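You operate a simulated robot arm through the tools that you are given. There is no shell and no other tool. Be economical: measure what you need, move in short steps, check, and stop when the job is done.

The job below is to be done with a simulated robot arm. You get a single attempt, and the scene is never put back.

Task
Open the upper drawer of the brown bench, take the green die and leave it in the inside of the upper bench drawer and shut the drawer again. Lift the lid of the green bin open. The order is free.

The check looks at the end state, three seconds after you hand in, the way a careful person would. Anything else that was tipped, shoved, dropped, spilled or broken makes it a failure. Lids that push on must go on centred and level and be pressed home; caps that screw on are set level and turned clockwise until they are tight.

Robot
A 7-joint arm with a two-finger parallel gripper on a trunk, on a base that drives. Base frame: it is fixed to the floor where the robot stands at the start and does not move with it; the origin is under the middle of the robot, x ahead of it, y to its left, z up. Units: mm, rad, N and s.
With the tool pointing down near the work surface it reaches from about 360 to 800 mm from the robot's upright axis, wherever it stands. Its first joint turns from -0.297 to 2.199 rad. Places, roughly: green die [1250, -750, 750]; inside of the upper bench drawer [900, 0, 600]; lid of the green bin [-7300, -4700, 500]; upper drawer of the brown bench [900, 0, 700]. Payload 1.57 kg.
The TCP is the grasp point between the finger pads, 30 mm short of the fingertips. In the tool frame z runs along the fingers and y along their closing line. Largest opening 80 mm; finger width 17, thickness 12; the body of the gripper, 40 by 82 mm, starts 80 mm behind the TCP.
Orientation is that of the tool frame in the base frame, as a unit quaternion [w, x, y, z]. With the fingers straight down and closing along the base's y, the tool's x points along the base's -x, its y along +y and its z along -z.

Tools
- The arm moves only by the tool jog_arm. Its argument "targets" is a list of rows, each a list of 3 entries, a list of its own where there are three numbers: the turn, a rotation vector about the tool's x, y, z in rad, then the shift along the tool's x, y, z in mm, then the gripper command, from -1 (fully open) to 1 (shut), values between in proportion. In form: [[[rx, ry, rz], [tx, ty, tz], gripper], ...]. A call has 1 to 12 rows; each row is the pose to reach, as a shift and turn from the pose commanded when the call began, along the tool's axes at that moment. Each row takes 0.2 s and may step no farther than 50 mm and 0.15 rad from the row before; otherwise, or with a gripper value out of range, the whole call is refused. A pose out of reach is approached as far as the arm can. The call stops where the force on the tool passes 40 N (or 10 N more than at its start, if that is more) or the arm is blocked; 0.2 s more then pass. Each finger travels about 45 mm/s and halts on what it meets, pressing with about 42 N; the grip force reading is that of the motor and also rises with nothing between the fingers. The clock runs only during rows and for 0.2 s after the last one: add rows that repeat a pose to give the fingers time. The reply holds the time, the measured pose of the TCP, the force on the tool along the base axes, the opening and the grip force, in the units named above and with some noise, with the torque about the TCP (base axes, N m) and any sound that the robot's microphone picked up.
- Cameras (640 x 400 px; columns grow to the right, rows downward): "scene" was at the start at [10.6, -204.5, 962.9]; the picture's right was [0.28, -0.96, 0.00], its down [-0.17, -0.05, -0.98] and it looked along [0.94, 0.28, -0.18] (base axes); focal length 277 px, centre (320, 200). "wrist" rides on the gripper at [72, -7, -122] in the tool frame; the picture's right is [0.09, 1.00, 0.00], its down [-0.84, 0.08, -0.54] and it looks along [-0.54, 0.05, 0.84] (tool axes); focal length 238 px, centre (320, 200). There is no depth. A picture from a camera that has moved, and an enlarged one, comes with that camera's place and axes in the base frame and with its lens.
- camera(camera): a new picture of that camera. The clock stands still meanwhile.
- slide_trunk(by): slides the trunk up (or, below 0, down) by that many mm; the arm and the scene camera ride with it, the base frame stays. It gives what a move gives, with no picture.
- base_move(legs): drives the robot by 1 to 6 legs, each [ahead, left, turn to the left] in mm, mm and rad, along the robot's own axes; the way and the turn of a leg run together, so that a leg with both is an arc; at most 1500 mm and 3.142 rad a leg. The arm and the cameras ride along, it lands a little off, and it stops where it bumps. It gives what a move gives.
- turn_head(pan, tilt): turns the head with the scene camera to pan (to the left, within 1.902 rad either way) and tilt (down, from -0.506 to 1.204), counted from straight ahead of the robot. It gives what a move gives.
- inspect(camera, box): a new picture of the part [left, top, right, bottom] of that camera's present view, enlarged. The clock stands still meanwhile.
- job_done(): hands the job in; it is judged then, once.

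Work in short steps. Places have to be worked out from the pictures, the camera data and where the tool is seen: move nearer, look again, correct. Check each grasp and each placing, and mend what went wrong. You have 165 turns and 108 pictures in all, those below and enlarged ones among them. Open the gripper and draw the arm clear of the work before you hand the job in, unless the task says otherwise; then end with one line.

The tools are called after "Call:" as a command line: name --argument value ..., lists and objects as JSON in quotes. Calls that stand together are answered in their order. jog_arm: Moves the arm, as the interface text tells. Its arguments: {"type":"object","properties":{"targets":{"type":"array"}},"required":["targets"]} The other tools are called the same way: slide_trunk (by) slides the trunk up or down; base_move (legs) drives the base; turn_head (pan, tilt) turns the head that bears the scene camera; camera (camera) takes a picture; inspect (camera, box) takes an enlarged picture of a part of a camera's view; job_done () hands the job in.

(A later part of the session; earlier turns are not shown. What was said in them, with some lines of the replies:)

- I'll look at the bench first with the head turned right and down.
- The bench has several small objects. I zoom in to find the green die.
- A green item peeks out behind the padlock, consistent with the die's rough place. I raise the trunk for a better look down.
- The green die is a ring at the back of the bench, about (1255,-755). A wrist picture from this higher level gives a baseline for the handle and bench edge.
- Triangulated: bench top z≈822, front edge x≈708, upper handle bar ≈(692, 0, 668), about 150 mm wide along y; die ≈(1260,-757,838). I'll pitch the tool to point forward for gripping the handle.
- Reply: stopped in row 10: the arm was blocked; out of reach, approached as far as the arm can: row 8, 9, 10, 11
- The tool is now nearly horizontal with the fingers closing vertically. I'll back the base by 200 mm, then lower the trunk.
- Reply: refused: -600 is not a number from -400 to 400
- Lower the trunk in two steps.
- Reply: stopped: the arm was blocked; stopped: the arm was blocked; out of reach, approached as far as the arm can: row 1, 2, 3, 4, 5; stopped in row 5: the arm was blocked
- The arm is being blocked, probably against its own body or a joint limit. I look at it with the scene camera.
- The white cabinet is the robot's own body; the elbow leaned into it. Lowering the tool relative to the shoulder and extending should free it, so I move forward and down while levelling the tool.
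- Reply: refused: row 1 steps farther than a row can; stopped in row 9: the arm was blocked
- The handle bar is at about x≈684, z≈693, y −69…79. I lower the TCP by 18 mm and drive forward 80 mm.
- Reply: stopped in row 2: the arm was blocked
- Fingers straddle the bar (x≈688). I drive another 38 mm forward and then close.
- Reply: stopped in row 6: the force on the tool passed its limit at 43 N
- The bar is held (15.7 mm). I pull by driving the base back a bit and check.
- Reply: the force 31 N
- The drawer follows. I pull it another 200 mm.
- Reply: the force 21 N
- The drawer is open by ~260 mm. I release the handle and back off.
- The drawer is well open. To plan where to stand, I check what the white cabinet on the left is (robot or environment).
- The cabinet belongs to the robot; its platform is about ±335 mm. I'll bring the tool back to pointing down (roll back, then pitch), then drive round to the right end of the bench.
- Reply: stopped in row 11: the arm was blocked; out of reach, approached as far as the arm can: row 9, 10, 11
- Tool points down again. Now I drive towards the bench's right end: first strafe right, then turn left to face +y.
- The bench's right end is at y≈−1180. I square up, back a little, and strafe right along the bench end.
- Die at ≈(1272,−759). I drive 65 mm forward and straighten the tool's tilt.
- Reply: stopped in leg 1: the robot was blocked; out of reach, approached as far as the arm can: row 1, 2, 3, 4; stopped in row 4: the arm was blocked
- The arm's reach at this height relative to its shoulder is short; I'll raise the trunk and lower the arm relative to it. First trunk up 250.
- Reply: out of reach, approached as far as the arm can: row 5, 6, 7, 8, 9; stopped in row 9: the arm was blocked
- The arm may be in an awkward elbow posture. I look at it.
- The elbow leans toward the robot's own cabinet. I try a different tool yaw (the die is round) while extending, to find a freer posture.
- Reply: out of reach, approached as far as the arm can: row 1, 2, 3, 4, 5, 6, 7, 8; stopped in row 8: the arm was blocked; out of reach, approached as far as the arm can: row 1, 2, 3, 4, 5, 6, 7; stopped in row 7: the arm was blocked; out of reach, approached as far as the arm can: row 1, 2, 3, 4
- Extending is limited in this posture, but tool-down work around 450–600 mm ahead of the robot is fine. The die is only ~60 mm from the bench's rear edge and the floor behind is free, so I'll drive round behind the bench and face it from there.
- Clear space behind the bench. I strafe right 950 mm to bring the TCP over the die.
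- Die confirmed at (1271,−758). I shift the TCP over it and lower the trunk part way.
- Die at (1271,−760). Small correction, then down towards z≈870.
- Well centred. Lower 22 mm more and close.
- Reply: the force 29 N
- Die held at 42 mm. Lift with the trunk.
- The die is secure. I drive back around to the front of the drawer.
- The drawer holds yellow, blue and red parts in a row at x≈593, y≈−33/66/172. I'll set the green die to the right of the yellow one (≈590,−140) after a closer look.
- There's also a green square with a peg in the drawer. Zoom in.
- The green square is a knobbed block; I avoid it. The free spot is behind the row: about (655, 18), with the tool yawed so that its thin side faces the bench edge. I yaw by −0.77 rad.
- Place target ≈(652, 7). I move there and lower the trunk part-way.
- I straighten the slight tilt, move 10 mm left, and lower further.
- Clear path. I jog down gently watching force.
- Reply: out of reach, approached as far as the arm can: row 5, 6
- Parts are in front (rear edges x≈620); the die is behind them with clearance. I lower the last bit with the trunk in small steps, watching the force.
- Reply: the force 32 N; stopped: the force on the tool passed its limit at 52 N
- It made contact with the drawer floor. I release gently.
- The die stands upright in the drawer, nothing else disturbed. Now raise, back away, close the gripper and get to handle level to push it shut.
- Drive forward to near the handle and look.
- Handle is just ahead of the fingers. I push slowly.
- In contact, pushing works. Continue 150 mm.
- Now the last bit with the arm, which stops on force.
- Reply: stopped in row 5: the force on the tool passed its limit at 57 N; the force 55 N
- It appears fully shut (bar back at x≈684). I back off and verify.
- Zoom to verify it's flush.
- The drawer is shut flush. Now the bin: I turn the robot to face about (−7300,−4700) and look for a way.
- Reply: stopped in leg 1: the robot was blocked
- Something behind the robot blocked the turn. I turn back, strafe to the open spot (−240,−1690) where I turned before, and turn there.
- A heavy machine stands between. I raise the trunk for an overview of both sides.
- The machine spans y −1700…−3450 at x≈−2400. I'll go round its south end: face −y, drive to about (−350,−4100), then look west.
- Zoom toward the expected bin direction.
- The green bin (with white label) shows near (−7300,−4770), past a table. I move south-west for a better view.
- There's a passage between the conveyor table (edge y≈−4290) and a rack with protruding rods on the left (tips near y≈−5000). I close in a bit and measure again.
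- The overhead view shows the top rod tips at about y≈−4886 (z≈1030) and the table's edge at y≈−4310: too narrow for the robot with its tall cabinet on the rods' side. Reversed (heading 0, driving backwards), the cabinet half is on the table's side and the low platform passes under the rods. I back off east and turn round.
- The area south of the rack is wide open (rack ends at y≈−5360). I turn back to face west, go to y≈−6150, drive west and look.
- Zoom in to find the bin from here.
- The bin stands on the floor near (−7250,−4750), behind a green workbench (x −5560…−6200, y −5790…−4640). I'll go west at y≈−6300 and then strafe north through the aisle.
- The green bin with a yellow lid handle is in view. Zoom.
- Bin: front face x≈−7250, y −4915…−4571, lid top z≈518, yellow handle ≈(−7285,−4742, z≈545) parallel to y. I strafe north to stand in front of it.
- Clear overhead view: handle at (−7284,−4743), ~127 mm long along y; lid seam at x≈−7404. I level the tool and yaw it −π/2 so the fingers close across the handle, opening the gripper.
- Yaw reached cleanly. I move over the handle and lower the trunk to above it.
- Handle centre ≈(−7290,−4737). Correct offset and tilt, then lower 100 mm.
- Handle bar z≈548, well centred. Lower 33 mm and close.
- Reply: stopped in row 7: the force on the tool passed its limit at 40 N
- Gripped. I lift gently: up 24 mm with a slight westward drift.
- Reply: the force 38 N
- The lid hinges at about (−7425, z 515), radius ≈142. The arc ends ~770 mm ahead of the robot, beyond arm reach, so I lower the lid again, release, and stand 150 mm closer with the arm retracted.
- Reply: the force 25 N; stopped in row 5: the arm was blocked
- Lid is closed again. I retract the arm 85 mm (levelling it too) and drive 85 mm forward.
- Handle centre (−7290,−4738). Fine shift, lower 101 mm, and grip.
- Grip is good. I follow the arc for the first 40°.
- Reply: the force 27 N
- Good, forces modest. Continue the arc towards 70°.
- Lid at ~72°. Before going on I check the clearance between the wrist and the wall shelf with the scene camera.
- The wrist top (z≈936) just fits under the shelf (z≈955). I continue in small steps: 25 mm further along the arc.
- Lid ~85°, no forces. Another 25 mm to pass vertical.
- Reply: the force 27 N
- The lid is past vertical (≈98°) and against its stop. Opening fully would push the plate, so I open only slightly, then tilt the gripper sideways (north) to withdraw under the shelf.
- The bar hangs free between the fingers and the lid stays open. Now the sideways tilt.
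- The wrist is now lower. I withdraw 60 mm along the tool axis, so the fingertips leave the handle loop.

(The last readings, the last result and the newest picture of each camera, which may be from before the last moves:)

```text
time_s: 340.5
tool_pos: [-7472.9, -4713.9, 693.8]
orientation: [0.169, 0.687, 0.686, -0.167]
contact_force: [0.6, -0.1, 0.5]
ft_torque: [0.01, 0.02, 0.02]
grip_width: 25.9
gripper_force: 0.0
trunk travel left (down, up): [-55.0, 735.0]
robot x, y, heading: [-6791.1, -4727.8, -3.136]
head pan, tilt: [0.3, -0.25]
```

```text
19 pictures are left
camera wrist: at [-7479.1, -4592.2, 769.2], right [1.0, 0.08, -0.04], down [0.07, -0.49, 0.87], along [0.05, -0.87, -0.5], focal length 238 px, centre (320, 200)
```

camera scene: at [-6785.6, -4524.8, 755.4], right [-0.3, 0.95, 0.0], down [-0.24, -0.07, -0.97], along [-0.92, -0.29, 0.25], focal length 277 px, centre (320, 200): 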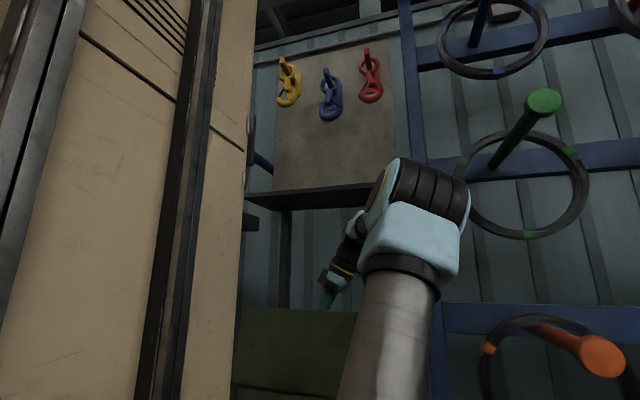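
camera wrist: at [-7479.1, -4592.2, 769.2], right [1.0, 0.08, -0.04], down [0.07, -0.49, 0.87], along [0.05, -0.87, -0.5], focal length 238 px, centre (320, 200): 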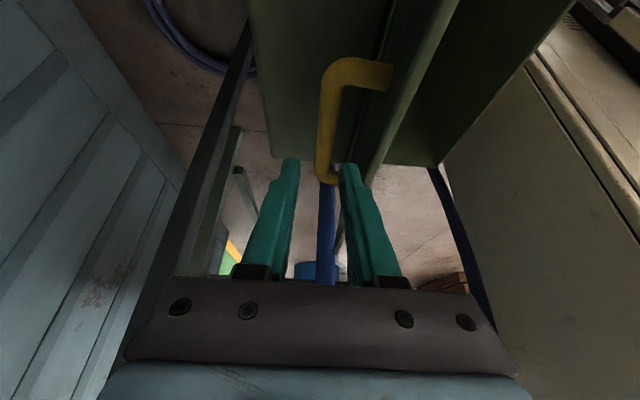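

The tips are clear of the handle and the lid stays. I close the gripper, shift a bit west and south, then tilt further.

Call:
jog_arm --targets '[[[0, 0, 0], [0, -6, 0], 0.6], [[0, 0, 0], [0, -12, 0], 1], [[0, 0, 0], [-18, -15, 9], 1], [[0, 0, 0], [-36, -15, 18], 1], [[0, 0, 0], [-54, -15, 27], 1], [[0, 0, 0], [-67, -15, 36], 1]]'

Call:
jog_arm --targets '[[[0, -0.1, 0], [0, 0, 0], 1], [[0, -0.2, 0], [0, 0, 0], 1], [[0, -0.3, 0], [0, 0, 0], 1], [[0, -0.4, 0], [0, 0, 0], 1], [[0, -0.5, 0], [0, 0, 0], 1]]'

Call:
camera --camera "scene"

Call:
camera --camera "wrist"

```text
time_s: 341.9
tool_pos: [-7488.3, -4789.9, 694.6]
orientation: [0.169, 0.687, 0.687, -0.167]
contact_force: [-0.7, -0.8, 0.4]
ft_torque: [0.0, -0.03, 0.01]
grip_width: 0.2
gripper_force: 21.2
trunk travel left (down, up): [-55.0, 735.0]
robot x, y, heading: [-6788.8, -4728.3, -3.136]
head pan, tilt: [0.3, -0.25]
```

```text
time_s: 343.1
tool_pos: [-7488.2, -4789.3, 694.7]
orientation: [0.334, 0.625, 0.623, -0.332]
contact_force: [-0.4, -0.1, -0.4]
ft_torque: [0.01, -0.03, 0.0]
grip_width: 0.2
gripper_force: 21.1
trunk travel left (down, up): [-55.0, 735.0]
robot x, y, heading: [-6789.6, -4729.2, -3.141]
head pan, tilt: [0.3, -0.25]
```

```text
18 pictures are left
camera scene: at [-6785.6, -4524.8, 755.5], right [-0.3, 0.95, 0.0], down [-0.24, -0.07, -0.97], along [-0.92, -0.29, 0.25], focal length 277 px, centre (320, 200)
```

scene: 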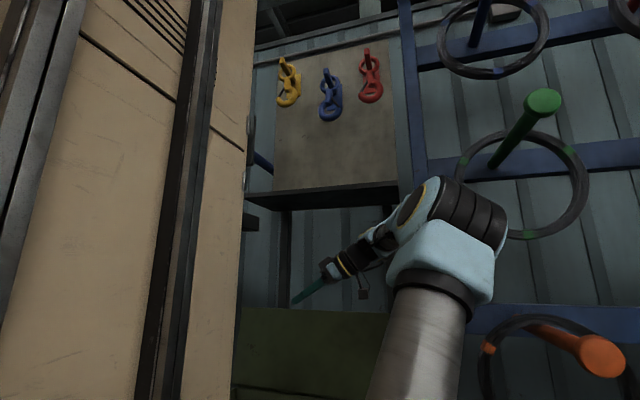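

```text
17 pictures are left
camera wrist: at [-7493.3, -4647.7, 701.5], right [1.0, 0.05, -0.07], down [0.07, -0.01, 1.0], along [0.05, -1.0, -0.02], focal length 238 px, centre (320, 200)
```

wrist: 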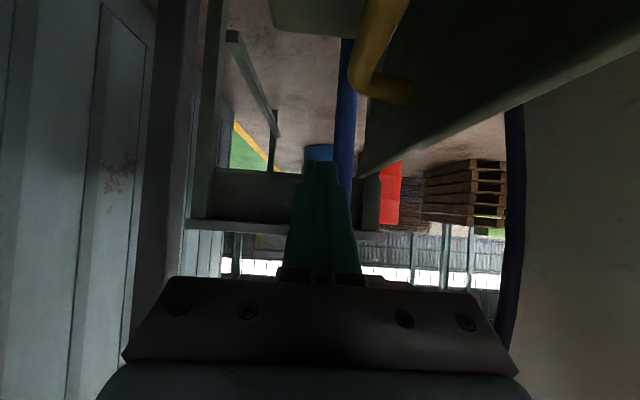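

The lid's top edge is at z≈678. I raise 48 mm with the trunk (still under the shelf) and check.

Call:
slide_trunk --by 48

Call:
camera --camera "wrist"

Call:
camera --camera "scene"

```text
time_s: 344.0
tool_pos: [-7487.1, -4789.4, 740.6]
orientation: [0.335, 0.624, 0.623, -0.332]
contact_force: [-0.7, -0.2, 0.0]
ft_torque: [0.0, 0.03, 0.02]
grip_width: 0.0
gripper_force: 21.6
trunk travel left (down, up): [-103.0, 687.0]
robot x, y, heading: [-6791.2, -4728.6, -3.136]
head pan, tilt: [0.3, -0.25]
```

```text
16 pictures are left
camera wrist: at [-7493.3, -4647.6, 749.5], right [1.0, 0.05, -0.07], down [0.07, -0.02, 1.0], along [0.05, -1.0, -0.02], focal length 238 px, centre (320, 200)
```

wrist: 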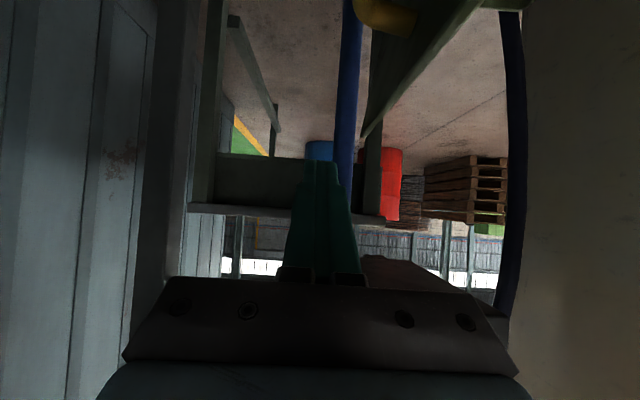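

```text
15 pictures are left
camera scene: at [-6785.6, -4524.7, 803.4], right [-0.3, 0.95, 0.0], down [-0.24, -0.07, -0.97], along [-0.92, -0.29, 0.25], focal length 277 px, centre (320, 200)
```

scene: 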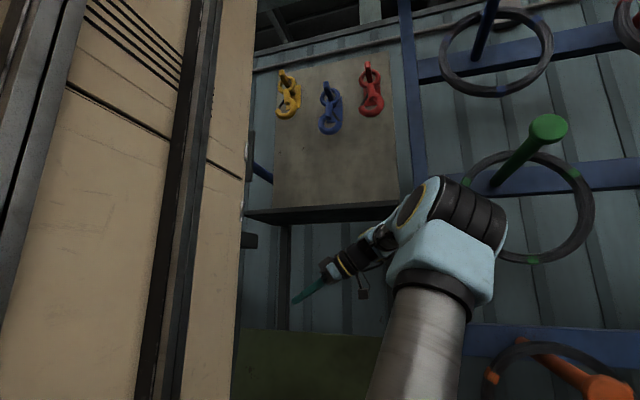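

Clear of the lid edge by over 40 mm. I back the base off 190 mm.

Call:
base_move --legs '[[-190, 0, 0]]'

Call:
slide_trunk --by 200

Call:
turn_head --pan 0.1 --tilt 0.6

Call:
camera --camera "scene"

```text
time_s: 345.6
tool_pos: [-7297.3, -4786.2, 741.0]
orientation: [0.334, 0.626, 0.621, -0.333]
contact_force: [-0.3, 0.2, 0.2]
ft_torque: [-0.03, -0.01, 0.05]
grip_width: 0.2
gripper_force: 21.3
trunk travel left (down, up): [-103.0, 687.0]
robot x, y, heading: [-6603.0, -4731.1, 3.138]
head pan, tilt: [0.3, -0.25]
```

```text
time_s: 347.7
tool_pos: [-7298.2, -4785.1, 941.4]
orientation: [0.333, 0.626, 0.621, -0.333]
contact_force: [0.3, -0.2, 0.3]
ft_torque: [0.0, 0.0, 0.02]
grip_width: 0.0
gripper_force: 21.2
trunk travel left (down, up): [-303.0, 487.0]
robot x, y, heading: [-6599.8, -4728.5, 3.142]
head pan, tilt: [0.3, -0.25]
```

```text
time_s: 348.9
tool_pos: [-7298.3, -4785.7, 941.9]
orientation: [0.333, 0.626, 0.621, -0.333]
contact_force: [-0.4, -0.1, -1.0]
ft_torque: [0.01, -0.01, -0.03]
grip_width: 0.0
gripper_force: 21.8
trunk travel left (down, up): [-303.0, 487.0]
robot x, y, heading: [-6599.2, -4728.6, 3.142]
head pan, tilt: [0.099, 0.6]
```

```text
14 pictures are left
camera scene: at [-6605.6, -4509.5, 926.8], right [-0.1, 1.0, 0.0], down [0.56, 0.05, -0.83], along [-0.82, -0.08, -0.56], focal length 277 px, centre (320, 200)
```

scene: 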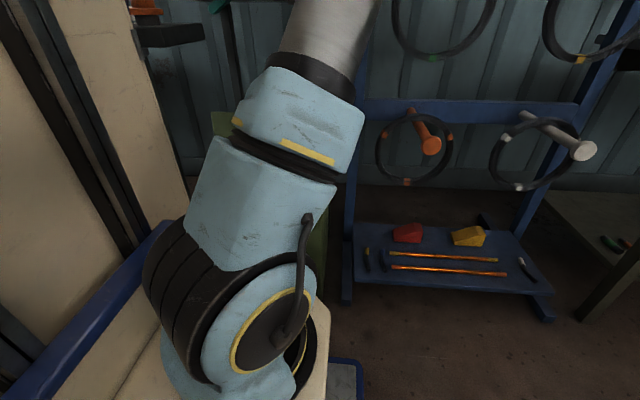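

The arm hides the bin from the head. I turn the tool back down to look with the wrist camera, opening the gripper.

Call:
jog_arm --targets '[[[0, 0.1, 0], [0, 0, 0], 1], [[0, 0.2, 0], [0, 0, 0], 1], [[0, 0.3, 0], [0, 0, 0], 0.5], [[0, 0.4, 0], [0, 0, 0], 0], [[0, 0.5, 0], [0, 0, 0], -0.5], [[0, 0.6, 0], [0, 0, 0], -1], [[0, 0.7, 0], [0, 0, 0], -1], [[0, 0.8, 0], [0, 0, 0], -1], [[0, 0.9, 0], [0, 0, 0], -1], [[0, 1.0, 0], [0, 0, 0], -1]]'

Call:
camera --camera "wrist"

```text
time_s: 351.1
tool_pos: [-7299.7, -4784.2, 942.0]
orientation: [-0.006, 0.71, 0.704, 0.008]
contact_force: [-0.2, 0.1, -0.4]
ft_torque: [0.01, 0.0, -0.01]
grip_width: 80.1
gripper_force: 0.1
trunk travel left (down, up): [-303.0, 487.0]
robot x, y, heading: [-6599.1, -4730.9, 3.137]
head pan, tilt: [0.099, 0.6]
```

```text
13 pictures are left
camera wrist: at [-7305.0, -4714.4, 1064.8], right [1.0, 0.08, 0.01], down [0.07, -0.85, 0.52], along [0.05, -0.52, -0.85], focal length 238 px, centre (320, 200)
```

wrist: 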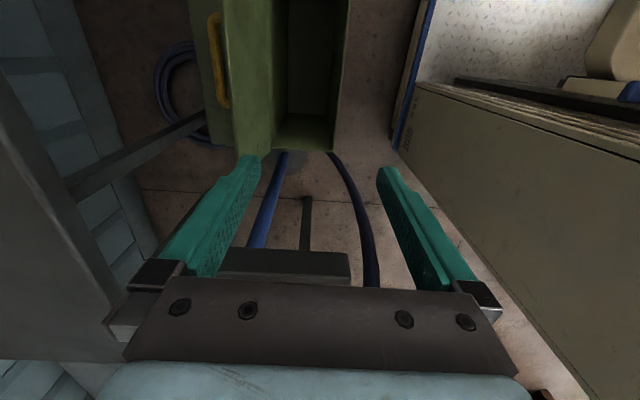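

The lid stays wide open, the bin interior is visible, and the gripper is open and clear. The drawer is shut with the die inside. I hand in.

Call:
job_done

```text
The job is handed in.
```

The green die is standing upright in the upper bench drawer, the drawer is shut, and the lid of the green bin is open past vertical and staying up. The base was stopped twice by bumps: once against the bench end, and once by something unseen behind the robot near its start position, which I did not go back to check.
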